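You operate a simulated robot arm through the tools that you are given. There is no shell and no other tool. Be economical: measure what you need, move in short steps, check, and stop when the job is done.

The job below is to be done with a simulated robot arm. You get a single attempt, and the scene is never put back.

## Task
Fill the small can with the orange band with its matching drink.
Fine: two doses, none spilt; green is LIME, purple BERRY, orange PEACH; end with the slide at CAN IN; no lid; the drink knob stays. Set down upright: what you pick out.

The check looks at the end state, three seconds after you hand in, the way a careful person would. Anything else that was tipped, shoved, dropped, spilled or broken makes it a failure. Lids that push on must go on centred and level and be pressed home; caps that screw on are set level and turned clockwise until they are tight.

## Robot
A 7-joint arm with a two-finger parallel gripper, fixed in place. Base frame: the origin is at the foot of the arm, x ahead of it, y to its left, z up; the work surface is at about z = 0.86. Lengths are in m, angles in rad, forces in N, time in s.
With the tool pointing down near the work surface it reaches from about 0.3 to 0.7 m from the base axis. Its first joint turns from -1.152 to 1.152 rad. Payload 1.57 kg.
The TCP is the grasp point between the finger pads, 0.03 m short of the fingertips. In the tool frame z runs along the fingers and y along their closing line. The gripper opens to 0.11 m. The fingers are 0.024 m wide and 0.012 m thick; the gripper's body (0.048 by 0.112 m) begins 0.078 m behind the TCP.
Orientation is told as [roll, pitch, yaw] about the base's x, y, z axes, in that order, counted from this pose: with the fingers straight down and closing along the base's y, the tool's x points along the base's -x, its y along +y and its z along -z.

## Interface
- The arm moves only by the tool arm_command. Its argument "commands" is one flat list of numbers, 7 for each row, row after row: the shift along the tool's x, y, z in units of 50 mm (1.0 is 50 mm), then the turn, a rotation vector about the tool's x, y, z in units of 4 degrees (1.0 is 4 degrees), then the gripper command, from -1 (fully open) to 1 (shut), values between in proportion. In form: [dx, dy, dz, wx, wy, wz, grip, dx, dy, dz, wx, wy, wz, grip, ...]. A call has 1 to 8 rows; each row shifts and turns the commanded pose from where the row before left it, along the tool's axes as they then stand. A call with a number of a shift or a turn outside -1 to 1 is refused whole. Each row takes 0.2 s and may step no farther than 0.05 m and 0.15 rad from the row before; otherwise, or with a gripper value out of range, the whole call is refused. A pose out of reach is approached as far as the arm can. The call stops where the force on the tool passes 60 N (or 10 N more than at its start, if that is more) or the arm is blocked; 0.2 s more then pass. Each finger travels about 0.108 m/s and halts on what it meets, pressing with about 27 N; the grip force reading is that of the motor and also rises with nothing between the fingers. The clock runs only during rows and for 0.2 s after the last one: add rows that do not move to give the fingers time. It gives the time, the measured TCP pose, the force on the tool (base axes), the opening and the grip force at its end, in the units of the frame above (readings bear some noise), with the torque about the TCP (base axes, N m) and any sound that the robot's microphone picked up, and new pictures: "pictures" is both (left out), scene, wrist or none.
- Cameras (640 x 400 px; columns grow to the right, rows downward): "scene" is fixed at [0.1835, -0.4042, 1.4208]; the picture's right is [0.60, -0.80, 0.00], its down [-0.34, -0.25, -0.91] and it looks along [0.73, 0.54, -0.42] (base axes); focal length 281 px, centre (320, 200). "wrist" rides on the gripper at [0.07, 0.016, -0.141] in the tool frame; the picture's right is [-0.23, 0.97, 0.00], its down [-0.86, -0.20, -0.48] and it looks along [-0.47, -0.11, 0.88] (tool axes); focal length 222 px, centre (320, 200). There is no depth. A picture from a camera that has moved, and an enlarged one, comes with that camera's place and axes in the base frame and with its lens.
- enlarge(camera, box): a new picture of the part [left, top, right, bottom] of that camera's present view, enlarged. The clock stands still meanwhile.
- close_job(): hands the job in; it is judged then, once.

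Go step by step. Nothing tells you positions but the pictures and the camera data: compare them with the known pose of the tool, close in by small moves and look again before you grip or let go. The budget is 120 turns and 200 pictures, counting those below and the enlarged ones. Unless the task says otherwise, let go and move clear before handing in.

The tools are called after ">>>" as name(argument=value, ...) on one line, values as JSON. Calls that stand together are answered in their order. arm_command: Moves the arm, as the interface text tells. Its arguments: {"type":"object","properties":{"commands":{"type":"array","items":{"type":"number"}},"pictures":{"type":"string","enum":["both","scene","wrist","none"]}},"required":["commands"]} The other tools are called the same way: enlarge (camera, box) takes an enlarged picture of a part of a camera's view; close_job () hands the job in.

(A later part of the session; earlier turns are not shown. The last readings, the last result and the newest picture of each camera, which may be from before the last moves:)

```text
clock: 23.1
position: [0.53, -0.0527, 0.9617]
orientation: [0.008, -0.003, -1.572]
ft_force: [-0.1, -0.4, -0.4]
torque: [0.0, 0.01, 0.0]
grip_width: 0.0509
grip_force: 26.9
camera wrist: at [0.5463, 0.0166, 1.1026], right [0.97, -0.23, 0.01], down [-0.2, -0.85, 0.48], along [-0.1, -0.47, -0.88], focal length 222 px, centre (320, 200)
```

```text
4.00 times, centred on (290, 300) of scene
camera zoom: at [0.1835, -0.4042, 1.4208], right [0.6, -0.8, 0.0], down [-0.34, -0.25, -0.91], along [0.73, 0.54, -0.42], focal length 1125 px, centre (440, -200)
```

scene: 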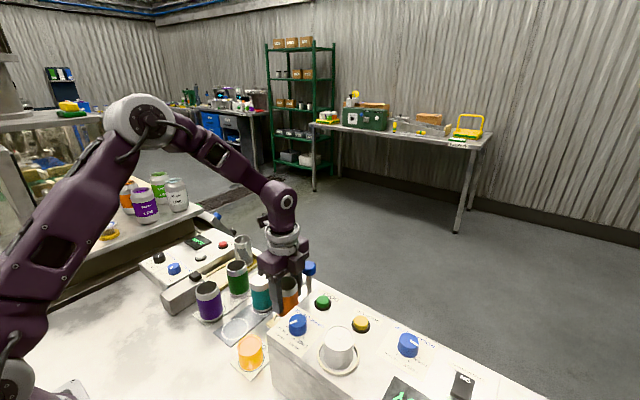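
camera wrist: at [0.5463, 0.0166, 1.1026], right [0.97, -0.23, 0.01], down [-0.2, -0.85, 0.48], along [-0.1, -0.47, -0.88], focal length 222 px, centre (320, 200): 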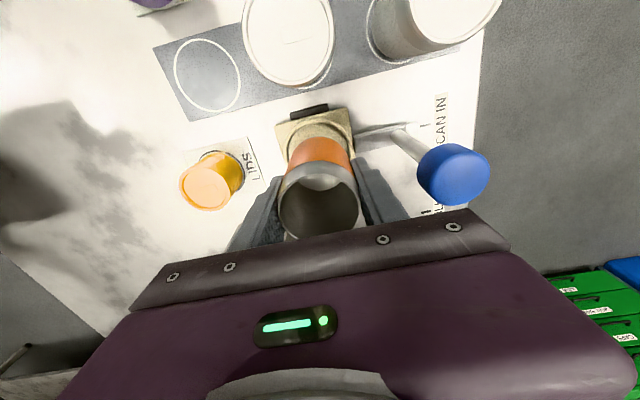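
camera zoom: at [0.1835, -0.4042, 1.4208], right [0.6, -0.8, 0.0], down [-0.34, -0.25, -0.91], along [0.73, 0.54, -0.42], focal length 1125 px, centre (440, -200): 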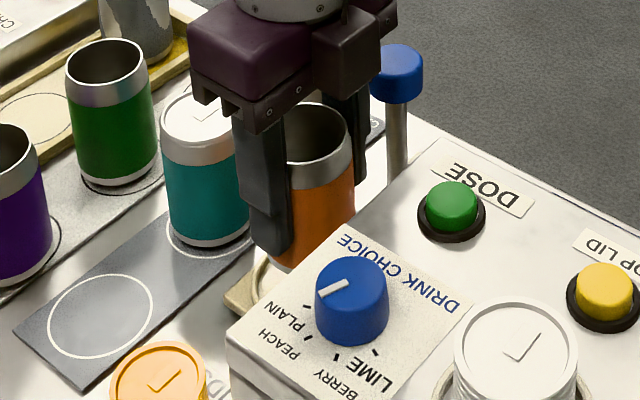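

The can is nearly over the seat (I estimate seat (0.532, -0.050)). I'll correct 2 mm and lower in small steps, watching the force.

>>> arm_command(commands=[0.05, 0.04, 0.3, 0, 0, 0, 0.2, 0, 0, 0.16, 0, 0, 0, 0.2])

>>> enlarge(camera="wrist", box=[220, 80, 420, 230])

>>> enlarge(camera="scene", box=[230, 250, 350, 350])

```text
clock: 23.7
position: [0.5327, -0.0494, 0.9384]
orientation: [0.008, -0.003, -1.57]
ft_force: [0.1, 0.9, -0.5]
torque: [-0.02, 0.02, 0.03]
grip_width: 0.0508
grip_force: 27.0
camera wrist: at [0.5484, 0.0193, 1.08], right [0.97, -0.23, 0.01], down [-0.2, -0.85, 0.48], along [-0.1, -0.47, -0.88], focal length 222 px, centre (320, 200)
```

scene: 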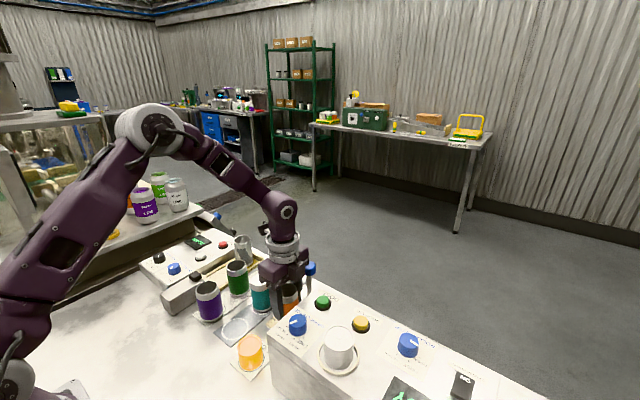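
wrist: 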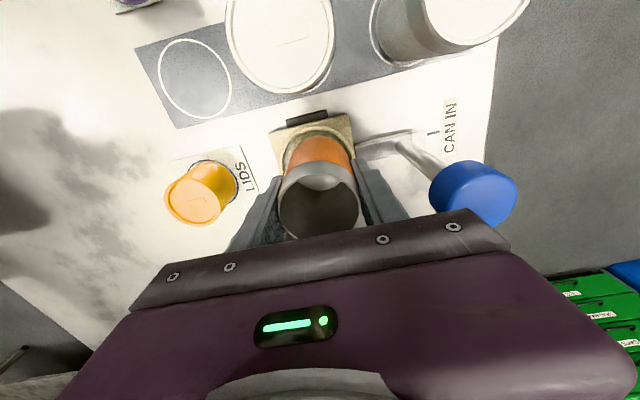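

```text
2.67 times, centred on (320, 155) of wrist
camera zoom: at [0.5484, 0.0193, 1.08], right [0.97, -0.23, 0.01], down [-0.2, -0.85, 0.48], along [-0.1, -0.47, -0.88], focal length 592 px, centre (320, 320)
```

zoom: 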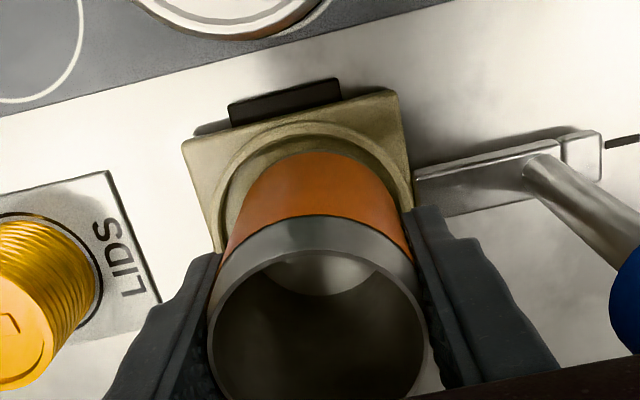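

```text
4.00 times, centred on (290, 300) of scene
camera zoom: at [0.1835, -0.4042, 1.4208], right [0.6, -0.8, 0.0], down [-0.34, -0.25, -0.91], along [0.73, 0.54, -0.42], focal length 1125 px, centre (440, -200)
```

zoom: 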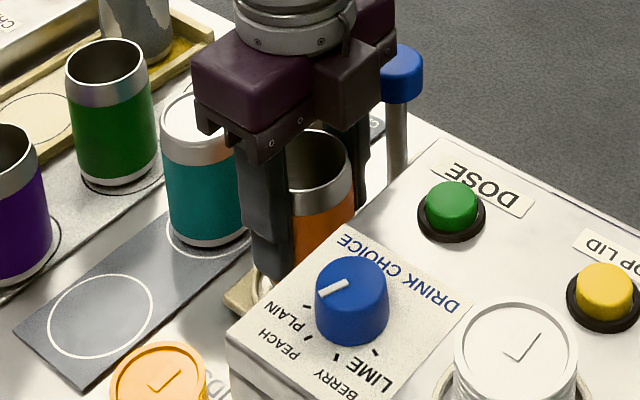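

Alignment looks good. Lower in small steps until contact.

>>> arm_command(commands=[0, 0, 0.05, 0, 0, 0, 0.2, 0, 0, 0.05, 0, 0, 0, 0.2], pictures="none")

>>> arm_command(commands=[0, 0, 0.04, 0, 0, 0, 0.2], pictures="none")

>>> arm_command(commands=[0, 0, 0.03, 0, 0, 0, 0.2], pictures="wrist")

```text
clock: 24.3
position: [0.5337, -0.0508, 0.9347]
orientation: [0.007, -0.003, -1.572]
ft_force: [0.8, 0.1, -0.7]
torque: [-0.02, 0.02, -0.04]
grip_width: 0.0515
grip_force: 26.7
```

```text
clock: 24.7
position: [0.533, -0.0526, 0.9338]
orientation: [0.01, -0.003, -1.572]
ft_force: [-1.0, 0.2, 13.7]
torque: [0.12, 0.2, 0.02]
grip_width: 0.0507
grip_force: 26.9
```

```text
clock: 25.1
position: [0.5325, -0.0517, 0.932]
orientation: [0.01, -0.002, -1.572]
ft_force: [-0.6, 0.2, 19.3]
torque: [0.02, 0.22, 0.05]
grip_width: 0.0508
grip_force: 27.0
camera wrist: at [0.549, 0.0178, 1.0726], right [0.97, -0.23, 0.01], down [-0.2, -0.85, 0.48], along [-0.1, -0.47, -0.88], focal length 222 px, centre (320, 200)
```

wrist: 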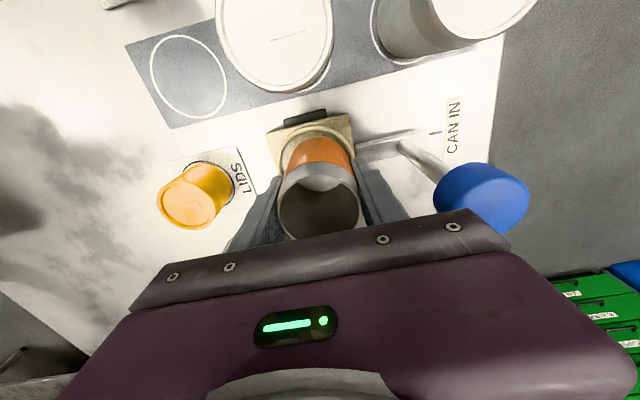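

>>> enlarge(camera="wrist", box=[260, 90, 380, 180])

>>> enlarge(camera="scene", box=[270, 270, 320, 320])

```text
4.44 times, centred on (320, 135) of wrist
camera zoom: at [0.549, 0.0178, 1.0726], right [0.97, -0.23, 0.01], down [-0.2, -0.85, 0.48], along [-0.1, -0.47, -0.88], focal length 987 px, centre (320, 489)
```

zoom: 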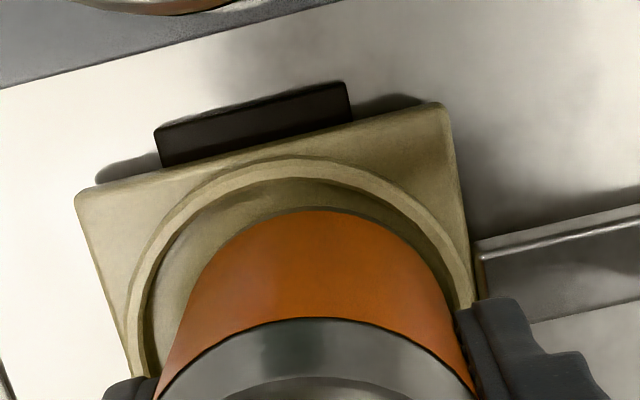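

```text
8.00 times, centred on (295, 295) of scene
camera zoom: at [0.1831, -0.4041, 1.4209], right [0.6, -0.8, 0.0], down [-0.34, -0.25, -0.91], along [0.73, 0.54, -0.42], focal length 2250 px, centre (520, -560)
```

zoom: 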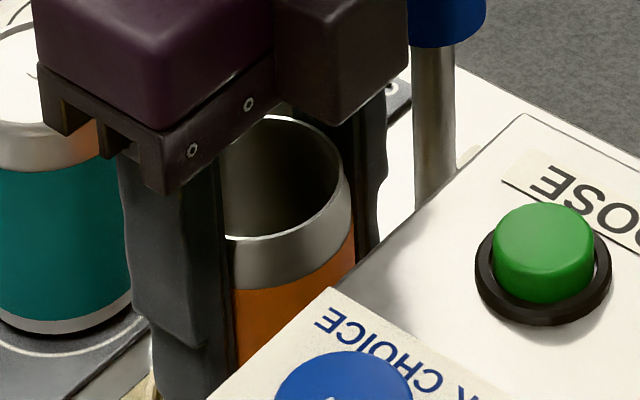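

The can stands inside the seat ring but 2–3 mm off centre. I'll lift a bit, recentre, and set it down again.

>>> arm_command(commands=[0, 0, -0.14, 0, 0, 0, 0.2, 0.05, -0.05, 0, 0, 0, 0, 0.2, 0, 0, 0.05, 0, 0, 0, 0.2, 0, 0, 0.03, 0, 0, 0, 0.2], pictures="wrist")

>>> enlarge(camera="wrist", box=[260, 90, 380, 180])

```text
clock: 26.1
position: [0.5315, -0.0483, 0.9342]
orientation: [0.007, -0.004, -1.569]
ft_force: [-0.1, 0.1, -0.9]
torque: [0.03, 0.0, -0.01]
grip_width: 0.0507
grip_force: 26.5
camera wrist: at [0.5468, 0.0203, 1.0758], right [0.97, -0.23, 0.01], down [-0.2, -0.85, 0.48], along [-0.1, -0.47, -0.88], focal length 222 px, centre (320, 200)
```

wrist: 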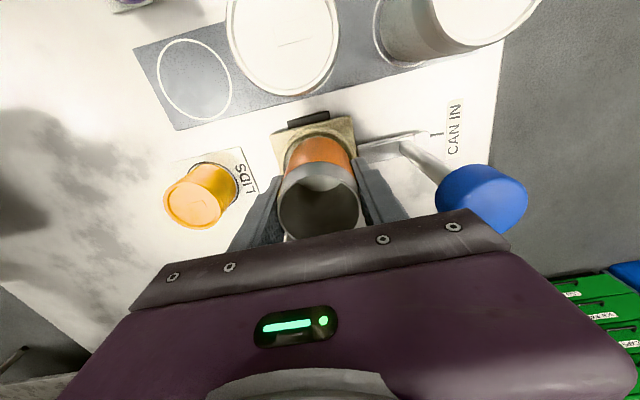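

```text
4.44 times, centred on (320, 135) of wrist
camera zoom: at [0.5468, 0.0203, 1.0758], right [0.97, -0.23, 0.01], down [-0.2, -0.85, 0.48], along [-0.1, -0.47, -0.88], focal length 987 px, centre (320, 489)
```

zoom: 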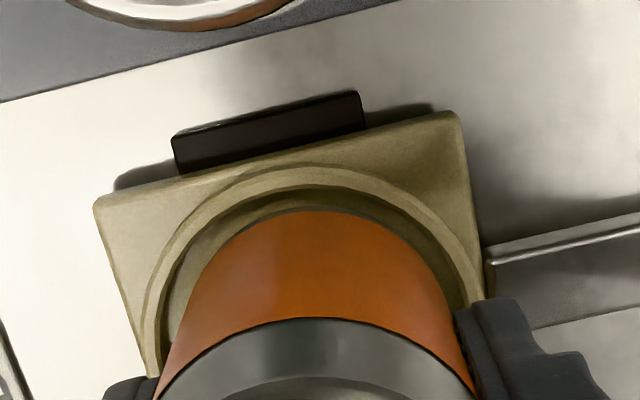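

Well centred now. Lower until contact.

>>> arm_command(commands=[0, 0, 0.03, 0, 0, 0, 0.2], pictures="none")

>>> arm_command(commands=[0, 0, 0.03, 0, 0, 0, 0.2], pictures="none")

```text
clock: 26.5
position: [0.5301, -0.0499, 0.9324]
orientation: [0.008, -0.005, -1.572]
ft_force: [0.5, -0.2, -0.6]
torque: [0.0, 0.02, 0.0]
grip_width: 0.0509
grip_force: 26.9
```

```text
clock: 26.9
position: [0.5303, -0.0483, 0.9325]
orientation: [0.007, -0.005, -1.571]
ft_force: [-1.1, 0.5, 4.0]
torque: [0.01, 0.17, 0.01]
grip_width: 0.0509
grip_force: 26.6
```

Light contact, so it rests on the seat. Release and rise straight up.

>>> arm_command(commands=[0, 0, 0, 0, 0, 0, -0.1, 0, 0, 0, 0, 0, 0, -0.36, 0, 0, 0, 0, 0, 0, -0.36, 0, 0, -0.5, 0, 0, 0, -0.36, 0, 0, -0.9, 0, 0, 0, -0.36, 0, 0, -0.9, 0, 0, 0, -0.36])

>>> enlarge(camera="wrist", box=[220, 60, 460, 230])

>>> enlarge(camera="scene", box=[230, 240, 350, 340])

```text
clock: 28.3
position: [0.53, -0.0467, 1.0483]
orientation: [0.006, -0.005, -1.573]
ft_force: [0.1, -0.6, 0.7]
torque: [0.01, 0.02, 0.03]
grip_width: 0.075
grip_force: 0.1
camera wrist: at [0.5465, 0.0231, 1.19], right [0.97, -0.23, 0.01], down [-0.2, -0.85, 0.48], along [-0.1, -0.47, -0.88], focal length 222 px, centre (320, 200)
```

scene: 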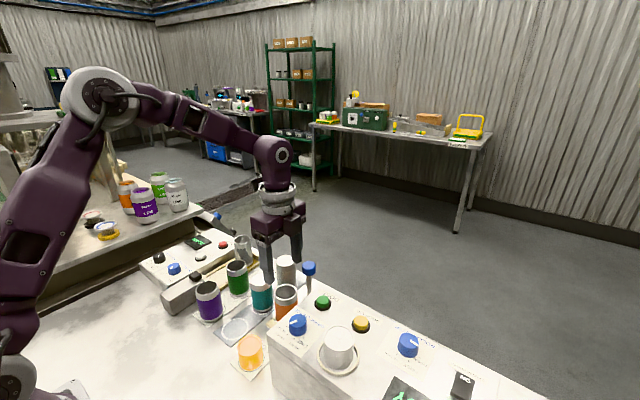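
wrist: 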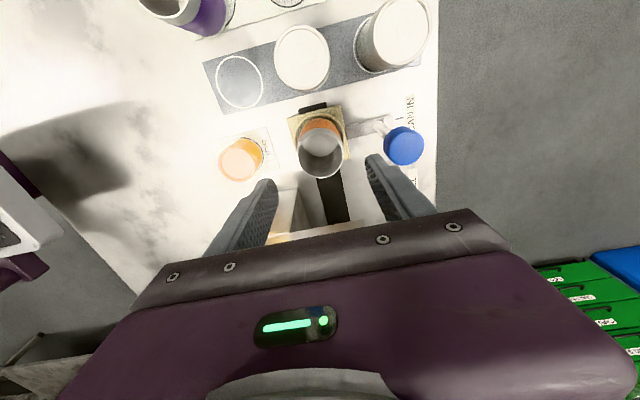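

```text
2.35 times, centred on (340, 145) of wrist
camera zoom: at [0.5465, 0.0231, 1.19], right [0.97, -0.23, 0.01], down [-0.2, -0.85, 0.48], along [-0.1, -0.47, -0.88], focal length 523 px, centre (273, 329)
```

zoom: 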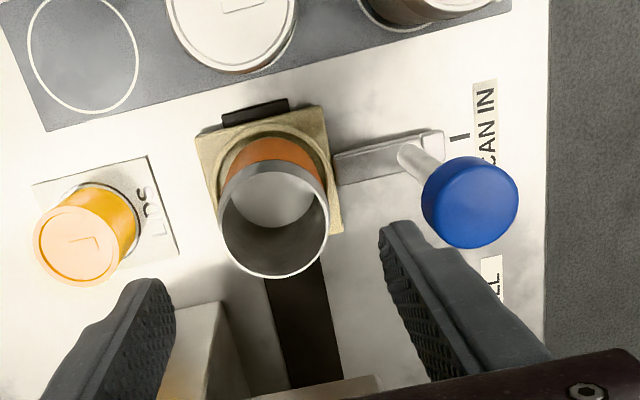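

```text
4.00 times, centred on (290, 290) of scene
camera zoom: at [0.1835, -0.4042, 1.4208], right [0.6, -0.8, 0.0], down [-0.34, -0.25, -0.91], along [0.73, 0.54, -0.42], focal length 1125 px, centre (440, -160)
```

zoom: 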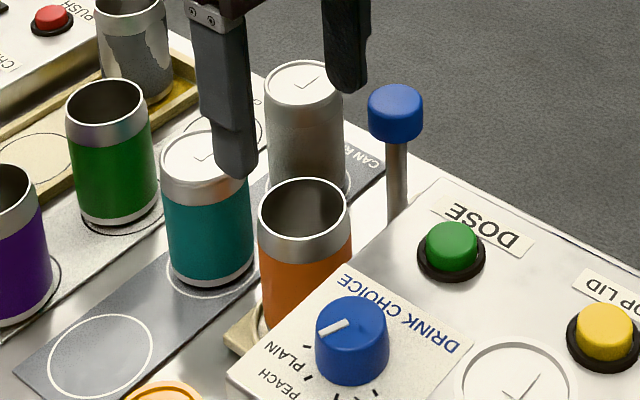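

The can is upright in the seat. The lever knob top is at about (0.6145, -0.052, 0.982), with FILL 0.11 m further along -y. Next I'll go over the lever.

>>> arm_command(commands=[-0.05, 0.5, 0, 0, 0, 0, 0, -0.05, 0.6, 0, 0, 0, 0, 0, 0, 0.59, 0, 0, 0, 0, 0])

>>> enlarge(camera="wrist", box=[220, 90, 420, 230])

>>> enlarge(camera="scene", box=[250, 230, 370, 330])

```text
clock: 29.1
position: [0.6164, -0.0545, 1.0475]
orientation: [0.007, -0.002, -1.569]
ft_force: [0.3, -0.4, 0.2]
torque: [0.0, -0.04, 0.03]
grip_width: 0.0551
grip_force: 0.1
camera wrist: at [0.6314, 0.0143, 1.1889], right [0.97, -0.23, 0.01], down [-0.2, -0.85, 0.48], along [-0.1, -0.47, -0.88], focal length 222 px, centre (320, 200)
```

scene: 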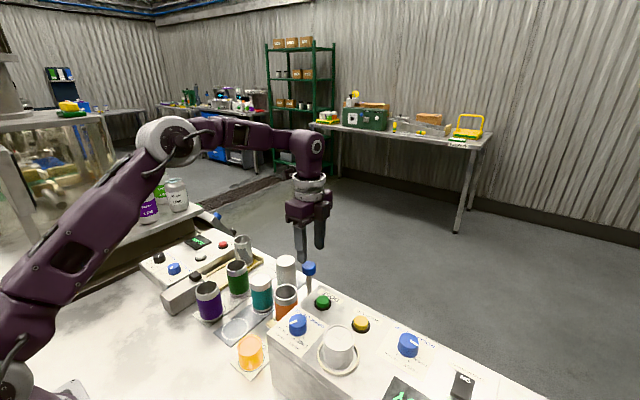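
wrist: 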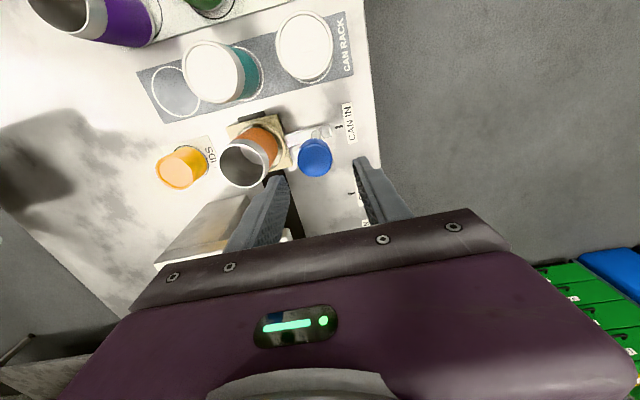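

```text
2.86 times, centred on (320, 160) of wrist
camera zoom: at [0.6314, 0.0143, 1.1889], right [0.97, -0.23, 0.01], down [-0.2, -0.85, 0.48], along [-0.1, -0.47, -0.88], focal length 635 px, centre (320, 314)
```

zoom: 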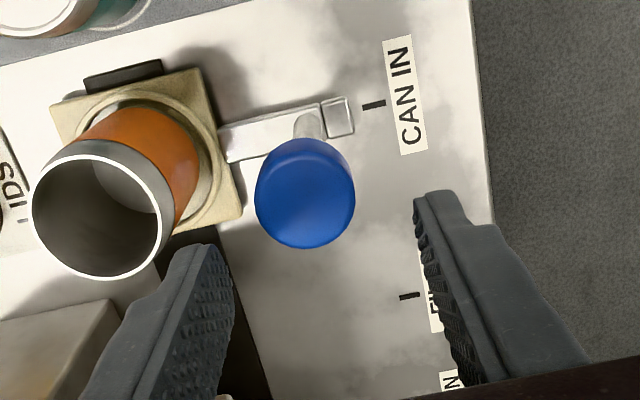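

```text
4.00 times, centred on (310, 280) of scene
camera zoom: at [0.1835, -0.4042, 1.4208], right [0.6, -0.8, 0.0], down [-0.34, -0.25, -0.91], along [0.73, 0.54, -0.42], focal length 1125 px, centre (360, -120)
```

zoom: 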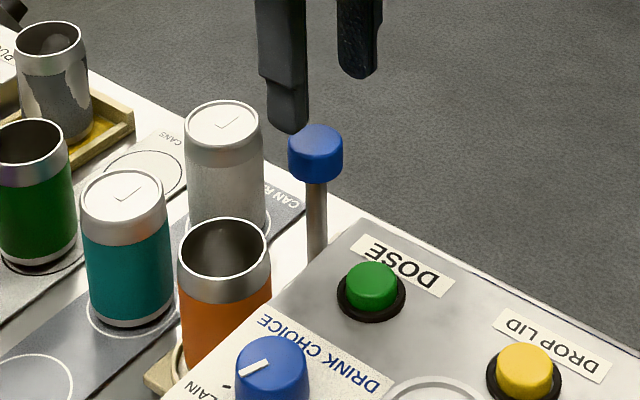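

Small correction, then down around the lever knob and grip.

>>> arm_command(commands=[0.06, -0.08, 0.5, 0, 0, 0, 0, 0, 0, 0.5, 0, 0, 0, 0, 0, 0, 0.5, 0, 0, 0, 0, 0, 0, 0, 0, 0, 0, 0.5, 0, 0, 0, 0, 0, 0, 0.5, 0, 0, 0, 0, 0, 0, 0.5])

>>> enlarge(camera="scene", box=[250, 230, 370, 330])

```text
clock: 30.5
position: [0.6116, -0.0519, 0.971]
orientation: [0.011, -0.004, -1.572]
ft_force: [17.8, -0.7, 0.7]
torque: [0.11, 0.27, -0.08]
grip_width: 0.0339
grip_force: 41.8
camera wrist: at [0.6273, 0.0178, 1.1122], right [0.97, -0.23, 0.01], down [-0.2, -0.85, 0.48], along [-0.1, -0.47, -0.88], focal length 222 px, centre (320, 200)
```

scene: 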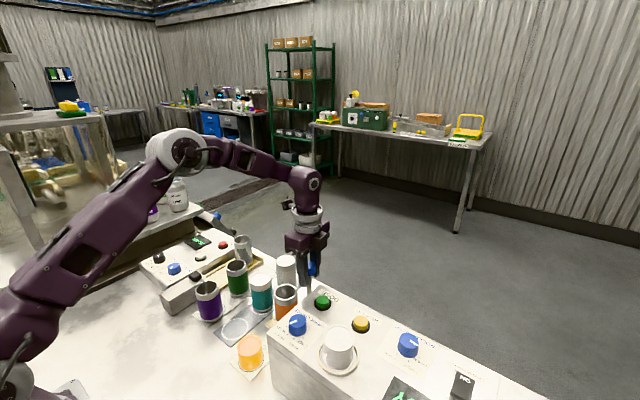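
wrist: 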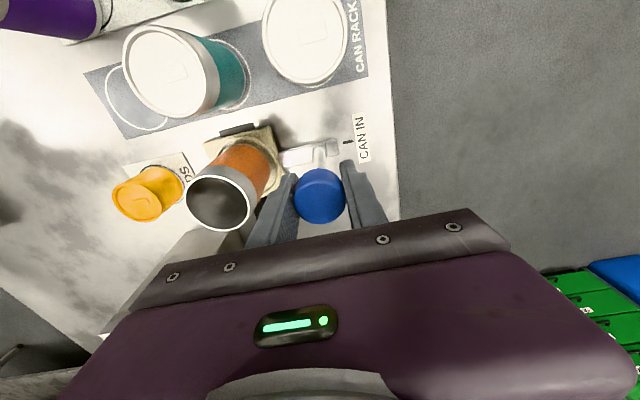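

```text
4.00 times, centred on (310, 280) of scene
camera zoom: at [0.184, -0.4042, 1.4207], right [0.6, -0.8, 0.0], down [-0.34, -0.25, -0.91], along [0.73, 0.54, -0.42], focal length 1125 px, centre (360, -120)
```

zoom: 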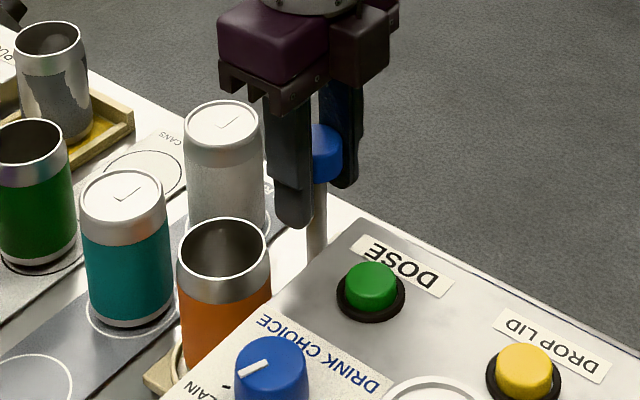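

Gripped. Easing the side load and drawing the slide partway towards FILL.

>>> arm_command(commands=[0, 0.025, 0, 0, 0, 0, 0.5, -0.1, 0, 0, 0, 0, 0, 0.5, -0.2, 0, 0, 0, 0, 0, 0.5, -0.25, 0, 0, 0, 0, 0, 0.5, -0.25, 0, 0, 0, 0, 0, 0.5])

>>> enlarge(camera="wrist", box=[180, 90, 420, 260])

```text
clock: 31.7
position: [0.6115, -0.0917, 0.9693]
orientation: [0.003, -0.003, -1.572]
ft_force: [-7.4, 0.0, -9.6]
torque: [-0.39, 0.44, 0.15]
grip_width: 0.0337
grip_force: 41.4
camera wrist: at [0.6285, -0.0226, 1.1123], right [0.97, -0.23, 0.0], down [-0.2, -0.85, 0.48], along [-0.11, -0.47, -0.88], focal length 222 px, centre (320, 200)
```

scene: 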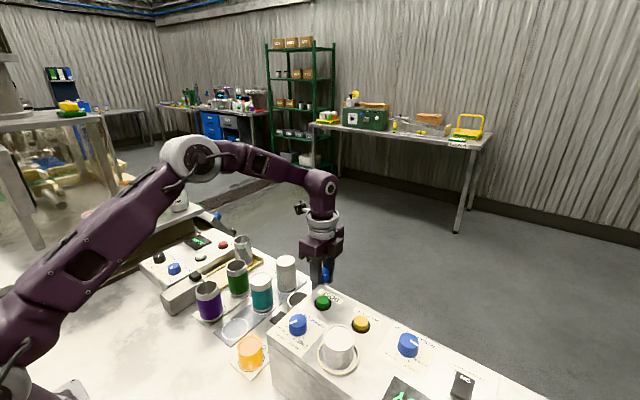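
wrist: 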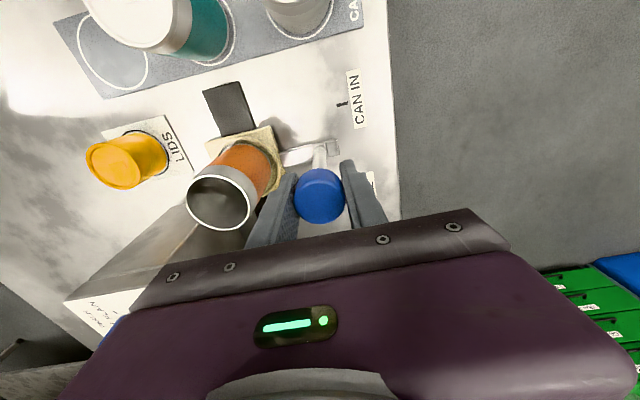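

```text
2.35 times, centred on (300, 175) of wrist
camera zoom: at [0.6285, -0.0226, 1.1123], right [0.97, -0.23, 0.0], down [-0.2, -0.85, 0.48], along [-0.11, -0.47, -0.88], focal length 523 px, centre (367, 259)
```

zoom: 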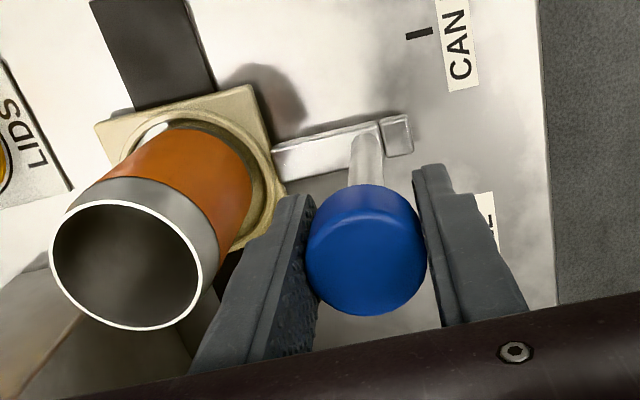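

The slide moves with the can steady. Continue to FILL.

>>> arm_command(commands=[-0.25, 0, 0, 0, 0, 0, 0.5, -0.25, 0, 0, 0, 0, 0, 0.5, -0.25, 0, 0, 0, 0, 0, 0.5, -0.25, 0, 0, 0, 0, 0, 0.5, -0.2, 0, 0, 0, 0, 0, 0.5, -0.1, 0, 0, 0, 0, 0, 0.5])

>>> enlarge(camera="wrist", box=[180, 90, 420, 260])

>>> enlarge(camera="scene", box=[240, 230, 420, 380])

```text
clock: 33.1
position: [0.6118, -0.1548, 0.9712]
orientation: [0.007, -0.002, -1.571]
ft_force: [0.2, 0.6, -14.1]
torque: [0.79, 0.52, -0.03]
grip_width: 0.0339
grip_force: 41.3
camera wrist: at [0.628, -0.0867, 1.1124], right [0.97, -0.23, 0.01], down [-0.2, -0.85, 0.48], along [-0.1, -0.47, -0.88], focal length 222 px, centre (320, 200)
```

scene: 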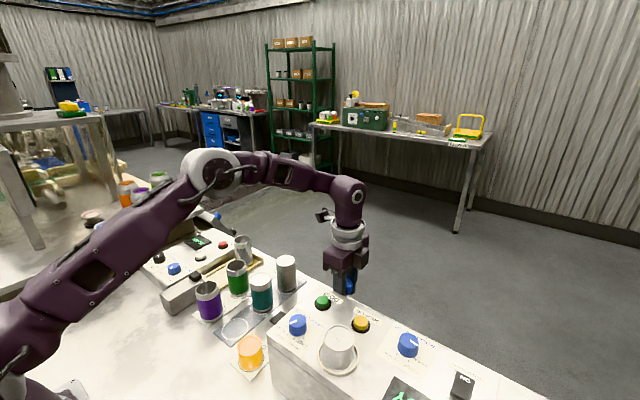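
wrist: 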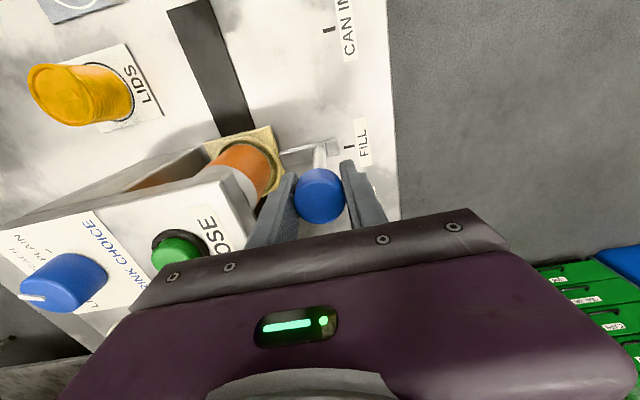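

```text
2.35 times, centred on (300, 175) of wrist
camera zoom: at [0.628, -0.0867, 1.1124], right [0.97, -0.23, 0.01], down [-0.2, -0.85, 0.48], along [-0.1, -0.47, -0.88], focal length 523 px, centre (367, 259)
```

zoom: 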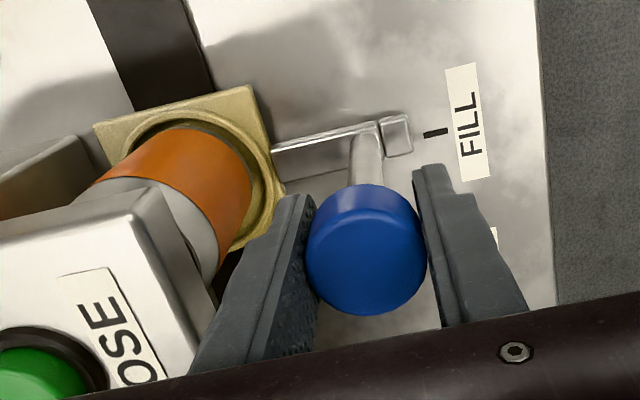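

```text
2.67 times, centred on (330, 305) of scene
camera zoom: at [0.1838, -0.4043, 1.4207], right [0.6, -0.8, 0.0], down [-0.34, -0.25, -0.91], along [0.73, 0.54, -0.42], focal length 750 px, centre (293, -80)
```

zoom: 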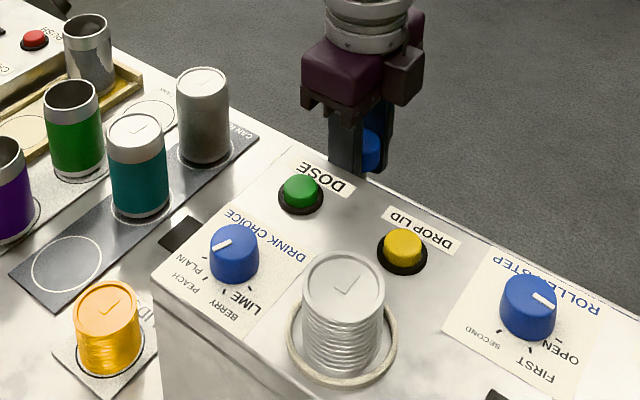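

The pointer is ~6 mm short of the FILL tick; nudging.

>>> arm_command(commands=[-0.06, 0, 0, 0, 0, 0, 0.5, -0.06, 0, 0, 0, 0, 0, 0.5, 0, 0, 0, 0, 0, 0, 0.5], pictures="wrist")

>>> enlarge(camera="wrist", box=[260, 90, 420, 210])

```text
clock: 33.9
position: [0.6114, -0.1616, 0.9721]
orientation: [0.005, -0.002, -1.57]
ft_force: [-1.9, -0.2, -33.8]
torque: [-0.38, 0.36, 0.07]
grip_width: 0.0339
grip_force: 41.2
camera wrist: at [0.6283, -0.0927, 1.1126], right [0.97, -0.23, 0.0], down [-0.2, -0.85, 0.48], along [-0.1, -0.47, -0.88], focal length 222 px, centre (320, 200)
```

wrist: 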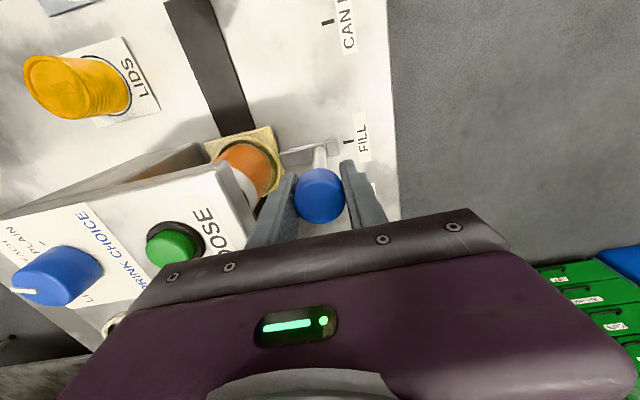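

```text
3.33 times, centred on (340, 150) of wrist
camera zoom: at [0.6283, -0.0927, 1.1126], right [0.97, -0.23, 0.0], down [-0.2, -0.85, 0.48], along [-0.1, -0.47, -0.88], focal length 740 px, centre (253, 367)
```

zoom: 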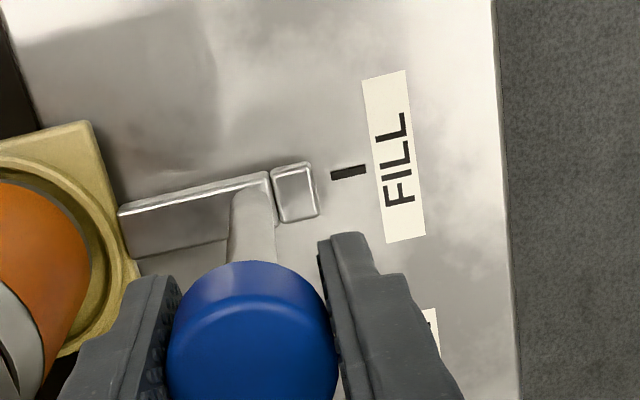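

The pointer is at the FILL tick. Release and rise.

>>> arm_command(commands=[0, 0, 0, 0, 0, 0, 0, 0, 0, 0, 0, 0, 0, 0, 0, 0, -0.4, 0, 0, 0, 0, 0, 0, -0.8, 0, 0, 0, 0, 0, 0, -0.8, 0, 0, 0, 0, -0.1, -0.3, 0, 0, 0, 0, 1, 0, 0, 0, 0, 0, 0, 1, 0, 0, 0, 0, 0, 0, 1])

>>> enlarge(camera="wrist", box=[160, 60, 420, 240])

>>> enlarge(camera="scene", box=[260, 250, 440, 400])

```text
clock: 35.7
position: [0.5983, -0.1661, 1.0724]
orientation: [0.009, -0.003, -1.571]
ft_force: [-0.3, 0.2, 0.2]
torque: [0.03, -0.01, 0.0]
grip_width: 0.0002
grip_force: 21.5
camera wrist: at [0.6136, -0.0971, 1.2131], right [0.97, -0.23, 0.01], down [-0.2, -0.85, 0.48], along [-0.1, -0.47, -0.88], focal length 222 px, centre (320, 200)
```

scene: 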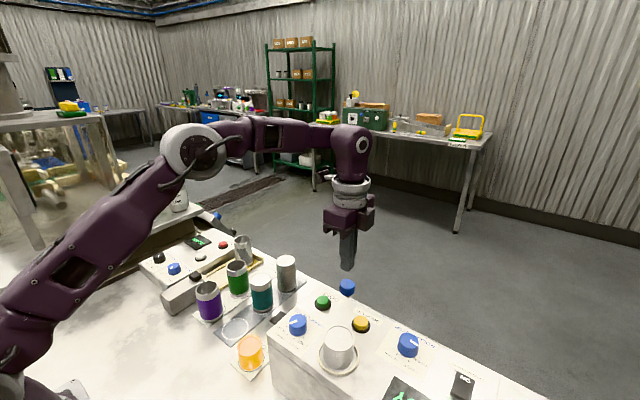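
wrist: 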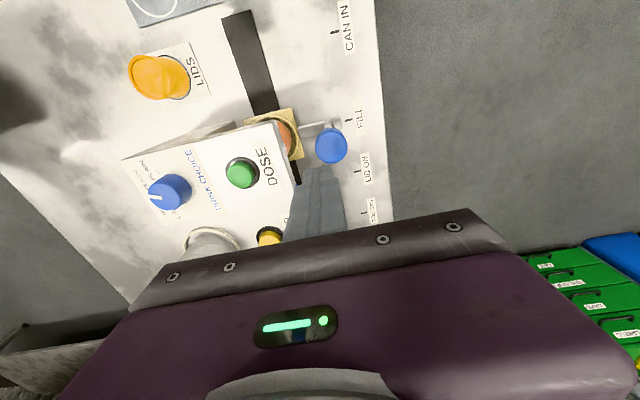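

```text
2.22 times, centred on (290, 150) of wrist
camera zoom: at [0.6136, -0.0971, 1.2131], right [0.97, -0.23, 0.01], down [-0.2, -0.85, 0.48], along [-0.1, -0.47, -0.88], focal length 494 px, centre (387, 311)
```

zoom: 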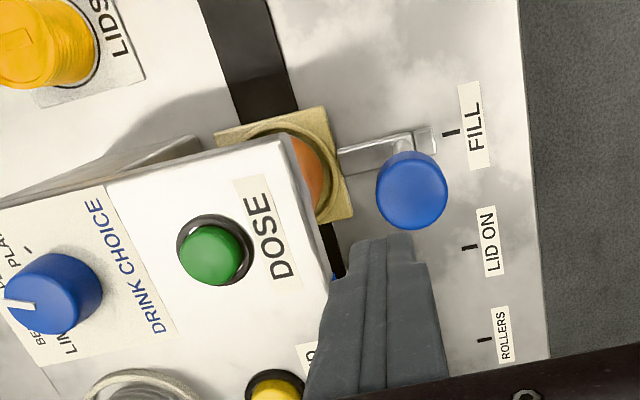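

```text
2.67 times, centred on (350, 325) of scene
camera zoom: at [0.1835, -0.4042, 1.4208], right [0.6, -0.8, 0.0], down [-0.34, -0.25, -0.91], along [0.73, 0.54, -0.42], focal length 750 px, centre (240, -133)
```

zoom: 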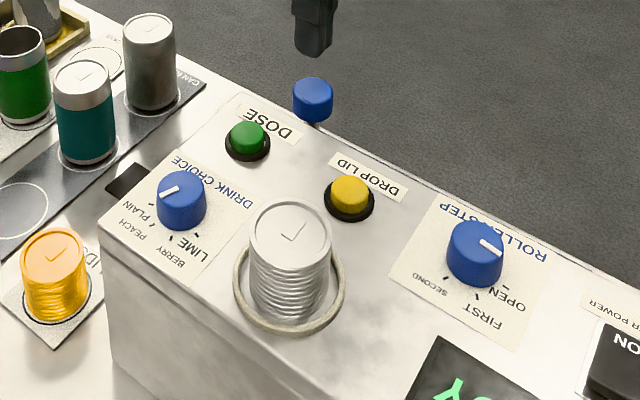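

The DOSE button top is at about (0.521, -0.161, 1.01). Moving above it with closed fingers.

>>> arm_command(commands=[0.05, -0.8, 0, 0, 0, 0, 1, 0.05, -0.75, 0, 0, 0, 0, 1])

>>> enlarge(camera="wrist", box=[220, 80, 420, 230])

>>> enlarge(camera="scene", box=[270, 240, 390, 340])

```text
clock: 36.3
position: [0.5188, -0.1585, 1.073]
orientation: [0.01, -0.002, -1.572]
ft_force: [-0.3, -0.6, 0.6]
torque: [0.02, -0.02, -0.01]
grip_width: 0.0
grip_force: 21.5
camera wrist: at [0.535, -0.0899, 1.2144], right [0.97, -0.23, 0.01], down [-0.2, -0.85, 0.48], along [-0.1, -0.47, -0.88], focal length 222 px, centre (320, 200)
```

scene: 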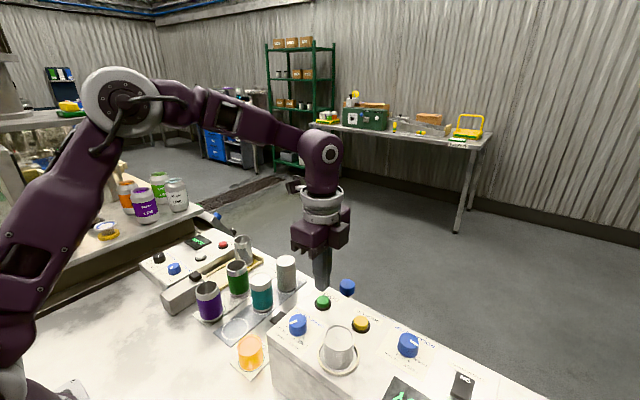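
wrist: 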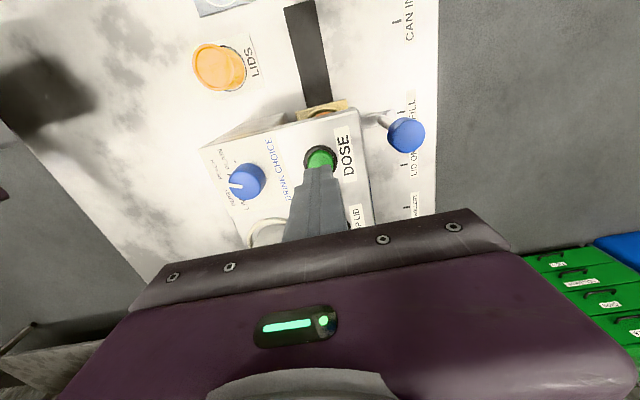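

```text
2.67 times, centred on (320, 155) of wrist
camera zoom: at [0.535, -0.0899, 1.2144], right [0.97, -0.23, 0.01], down [-0.2, -0.85, 0.48], along [-0.1, -0.47, -0.88], focal length 592 px, centre (320, 320)
```

zoom: 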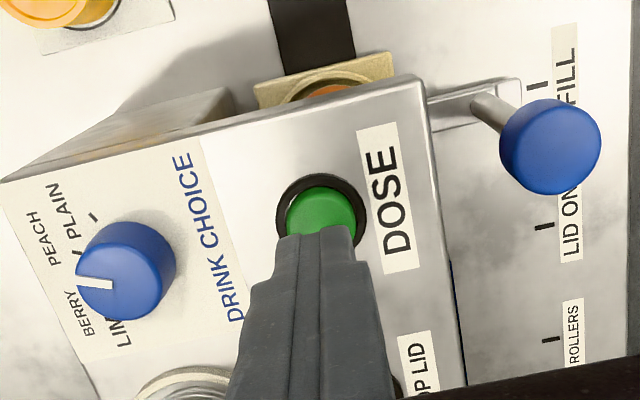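

```text
4.00 times, centred on (330, 290) of scene
camera zoom: at [0.1835, -0.4042, 1.4208], right [0.6, -0.8, 0.0], down [-0.34, -0.25, -0.91], along [0.73, 0.54, -0.42], focal length 1125 px, centre (280, -160)
```

zoom: 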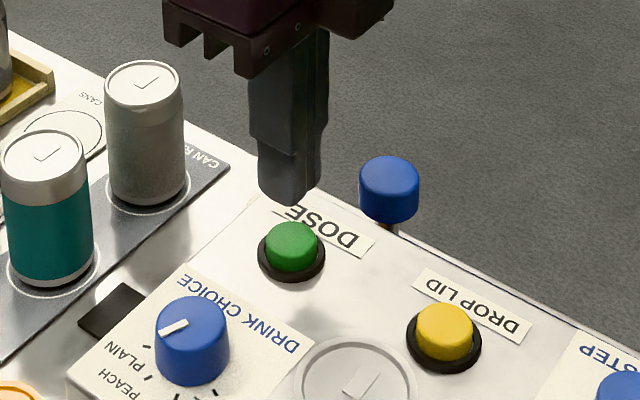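

Aligned. Lower to just above the button, then press gently.

>>> arm_command(commands=[0, 0.06, 0.3, 0, 0, 0, 1, 0, 0, 0.2, 0, 0, 0, 1], pictures="none")

>>> arm_command(commands=[0, 0, 0.1, 0, 0, 0, 1], pictures="none")

```text
clock: 36.9
position: [0.522, -0.1594, 1.0476]
orientation: [0.009, -0.003, -1.571]
ft_force: [-0.2, -0.4, 0.7]
torque: [0.0, -0.01, 0.02]
grip_width: 0.0001
grip_force: 20.6
```

```text
clock: 37.3
position: [0.5221, -0.1602, 1.0422]
orientation: [0.009, -0.003, -1.57]
ft_force: [1.0, -0.2, 1.4]
torque: [0.03, -0.01, -0.01]
grip_width: 0.0001
grip_force: 21.1
```

>>> arm_command(commands=[0, 0, 0.06, 0, 0, 0, 1], pictures="none")

```text
clock: 37.7
position: [0.5213, -0.1592, 1.0401]
orientation: [0.01, -0.005, -1.569]
ft_force: [1.6, 1.4, 7.9]
torque: [0.07, -0.04, -0.08]
grip_width: 0.0002
grip_force: 21.3
heard: click
```

A click was heard at about 8 N, so the first press registered. Lift off and look at the display.

>>> arm_command(commands=[0, 0, -0.3, 0, 0, 0, 1, 0, 0, -0.5, 0, 0, 0, 1, 0, 0, 0, 0, 0, 0, 1, 0, 0, 0, 0, 0, 0, 1, 0, 0, 0, 0, 0, 0, 1])

>>> enlarge(camera="scene", box=[270, 280, 500, 400])

```text
clock: 38.9
position: [0.522, -0.161, 1.0768]
orientation: [0.006, -0.003, -1.571]
ft_force: [0.1, 0.0, -0.9]
torque: [-0.02, -0.02, 0.01]
grip_width: 0.0
grip_force: 21.5
camera wrist: at [0.538, -0.0912, 1.2182], right [0.97, -0.23, 0.01], down [-0.2, -0.85, 0.48], along [-0.1, -0.47, -0.88], focal length 222 px, centre (320, 200)
```

scene: 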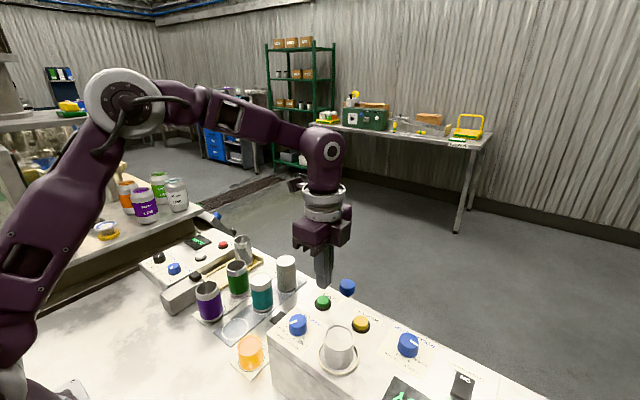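
wrist: 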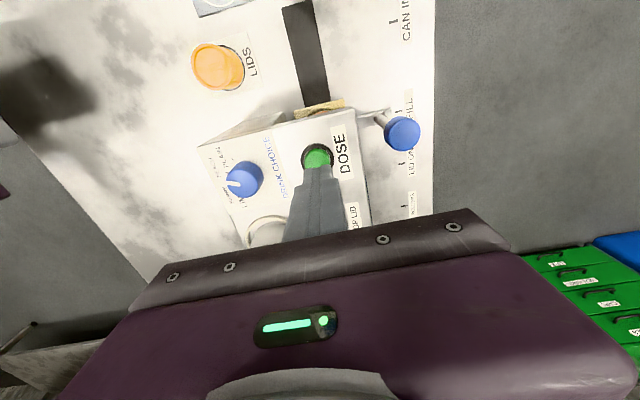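

```text
2.78 times, centred on (385, 340) of scene
camera zoom: at [0.1835, -0.4042, 1.4208], right [0.6, -0.8, 0.0], down [-0.34, -0.25, -0.91], along [0.73, 0.54, -0.42], focal length 783 px, centre (139, -190)
```

zoom: 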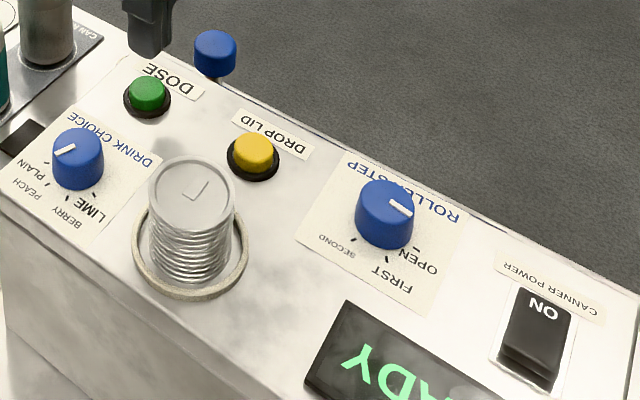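

The display still says READY. Second dose press: same depth, watching for the click.

>>> arm_command(commands=[0, 0, 0.4, 0, 0, 0, 1, 0, 0, 0.28, 0, 0, 0, 1, 0, 0, 0.06, 0, 0, 0, 1, 0, 0, 0.06, 0, 0, 0, 1], pictures="scene")

>>> enlarge(camera="scene", box=[270, 280, 500, 400])

```text
clock: 39.9
position: [0.5217, -0.1611, 1.0394]
orientation: [0.01, -0.002, -1.571]
ft_force: [0.0, 1.2, 11.7]
torque: [0.11, 0.0, 0.06]
grip_width: 0.0002
grip_force: 21.1
heard: click
```

scene: 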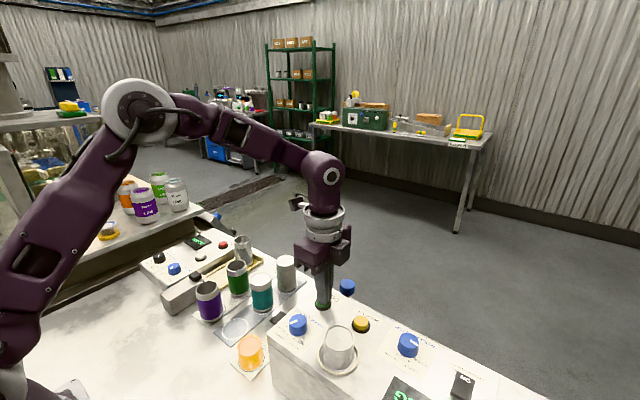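

```text
2.78 times, centred on (385, 340) of scene
camera zoom: at [0.1833, -0.4041, 1.4209], right [0.6, -0.8, 0.0], down [-0.34, -0.25, -0.91], along [0.73, 0.54, -0.42], focal length 783 px, centre (139, -190)
```

zoom: 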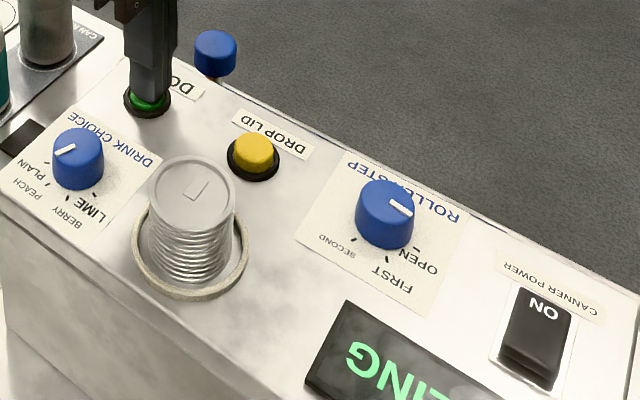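

The display shows "FILLING" — the dose runs. Lift off and wait for READY.

>>> arm_command(commands=[0, 0, -0.3, 0, 0, 0, 1, 0, 0, -0.5, 0, 0, 0, 1, 0, 0, 0, 0, 0, 0, 1, 0, 0, 0, 0, 0, 0, 1, 0, 0, 0, 0, 0, 0, 1, 0, 0, 0, 0, 0, 0, 1], pictures="scene")

>>> enlarge(camera="scene", box=[270, 280, 500, 400])

```text
clock: 41.3
position: [0.5225, -0.1587, 1.0761]
orientation: [0.008, -0.002, -1.571]
ft_force: [-0.2, 0.7, 0.2]
torque: [-0.02, -0.02, -0.03]
grip_width: 0.0
grip_force: 21.5
```

scene: 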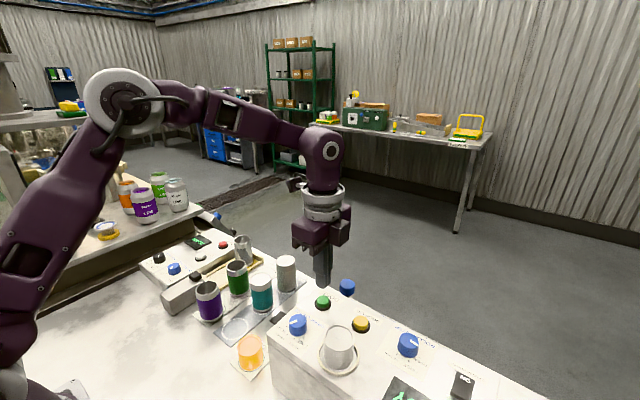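

```text
2.78 times, centred on (385, 340) of scene
camera zoom: at [0.1835, -0.4042, 1.4208], right [0.6, -0.8, 0.0], down [-0.34, -0.25, -0.91], along [0.73, 0.54, -0.42], focal length 783 px, centre (139, -190)
```

zoom: 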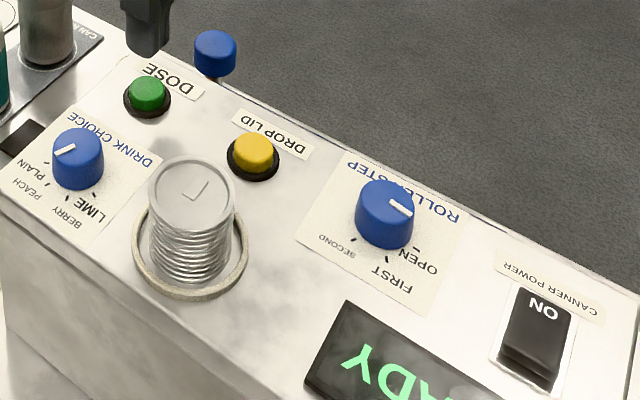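

READY again; two doses in. Back over the lever knob, opening the fingers.

>>> arm_command(commands=[0, 0.9, 0, 0, 0, 0, 1, -0.04, 0.9, 0, 0, 0, 0, 0, 0, 0, 0, 0, 0, 0, 0, 0, 0, 0.3, 0, 0, 0, 0], pictures="wrist")

>>> enlarge(camera="wrist", box=[220, 80, 420, 230])

```text
clock: 42.3
position: [0.6124, -0.1635, 1.0634]
orientation: [0.008, -0.004, -1.571]
ft_force: [-0.4, 0.1, 0.5]
torque: [0.01, 0.0, -0.03]
grip_width: 0.055
grip_force: 0.1
camera wrist: at [0.6287, -0.0946, 1.2041], right [0.97, -0.23, 0.01], down [-0.2, -0.85, 0.48], along [-0.1, -0.47, -0.88], focal length 222 px, centre (320, 200)
```

wrist: 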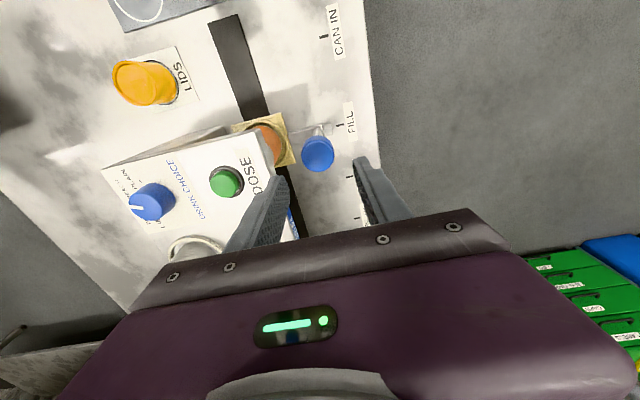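

```text
2.67 times, centred on (320, 155) of wrist
camera zoom: at [0.6287, -0.0946, 1.2041], right [0.97, -0.23, 0.01], down [-0.2, -0.85, 0.48], along [-0.1, -0.47, -0.88], focal length 592 px, centre (320, 320)
```

zoom: 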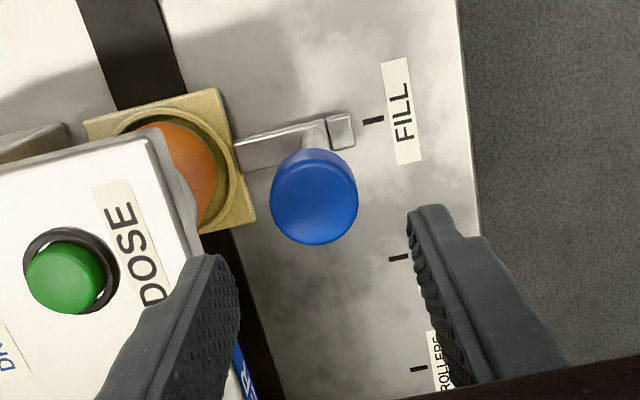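

Lined up. Descend and grip the lever knob.

>>> arm_command(commands=[0.03, 0.01, 0.6, 0, 0, 0, 0, 0, 0, 0.6, 0, 0, 0, 0, 0, 0, 0.6, 0, 0, 0, 0, 0, 0, 0, 0, 0, 0, 0.5, 0, 0, 0, 0, 0, 0, 0.5, 0, 0, 0, 0, 0, 0, 0.5], pictures="wrist")

```text
clock: 43.7
position: [0.6133, -0.1625, 0.9736]
orientation: [0.006, -0.005, -1.57]
ft_force: [-11.5, -0.6, -0.3]
torque: [-0.2, 0.0, 0.01]
grip_width: 0.0373
grip_force: 6.1
camera wrist: at [0.6298, -0.0938, 1.1154], right [0.97, -0.23, 0.01], down [-0.2, -0.85, 0.48], along [-0.1, -0.47, -0.88], focal length 222 px, centre (320, 200)
```

wrist: 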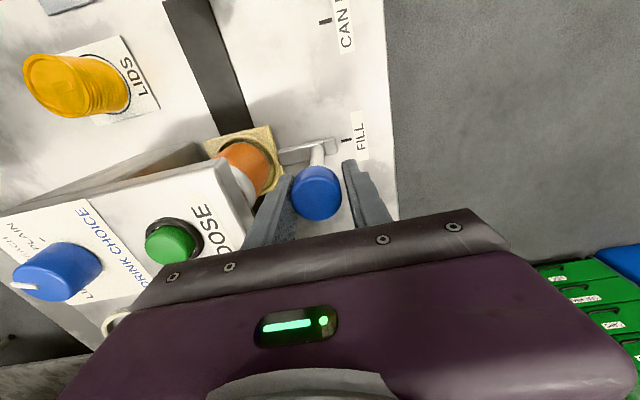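

Contact is one-sided; ease 1 mm and finish closing, then start back slowly so the drink doesn't slosh.

>>> arm_command(commands=[0, -0.025, 0, 0, 0, 0, 0.5, 0, 0, 0, 0, 0, 0, 0.5, 0.03, 0, 0, 0, 0, 0, 0.5, 0.06, 0, 0, 0, 0, 0, 0.5, 0.09, 0, 0, 0, 0, 0, 0.5, 0.1, 0, 0, 0, 0, 0, 0.5, 0.1, 0, 0, 0, 0, 0, 0.5, 0.1, 0, 0, 0, 0, 0, 0.5], pictures="wrist")

```text
clock: 45.5
position: [0.6121, -0.1373, 0.9736]
orientation: [0.007, -0.003, -1.57]
ft_force: [-6.5, 0.2, -7.5]
torque: [-0.21, 0.36, -0.12]
grip_width: 0.0338
grip_force: 41.7
camera wrist: at [0.6281, -0.068, 1.1155], right [0.97, -0.23, 0.01], down [-0.2, -0.85, 0.48], along [-0.1, -0.47, -0.88], focal length 222 px, centre (320, 200)
```

wrist: 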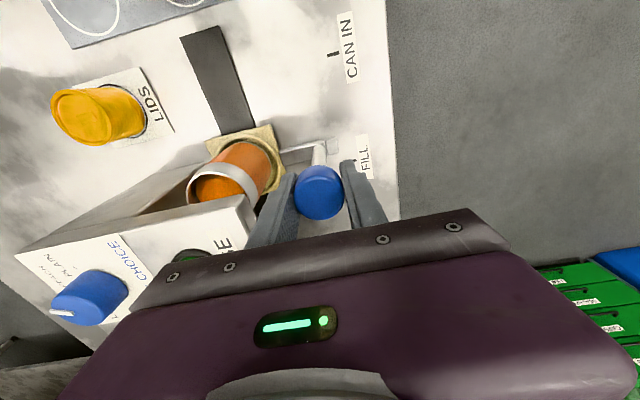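

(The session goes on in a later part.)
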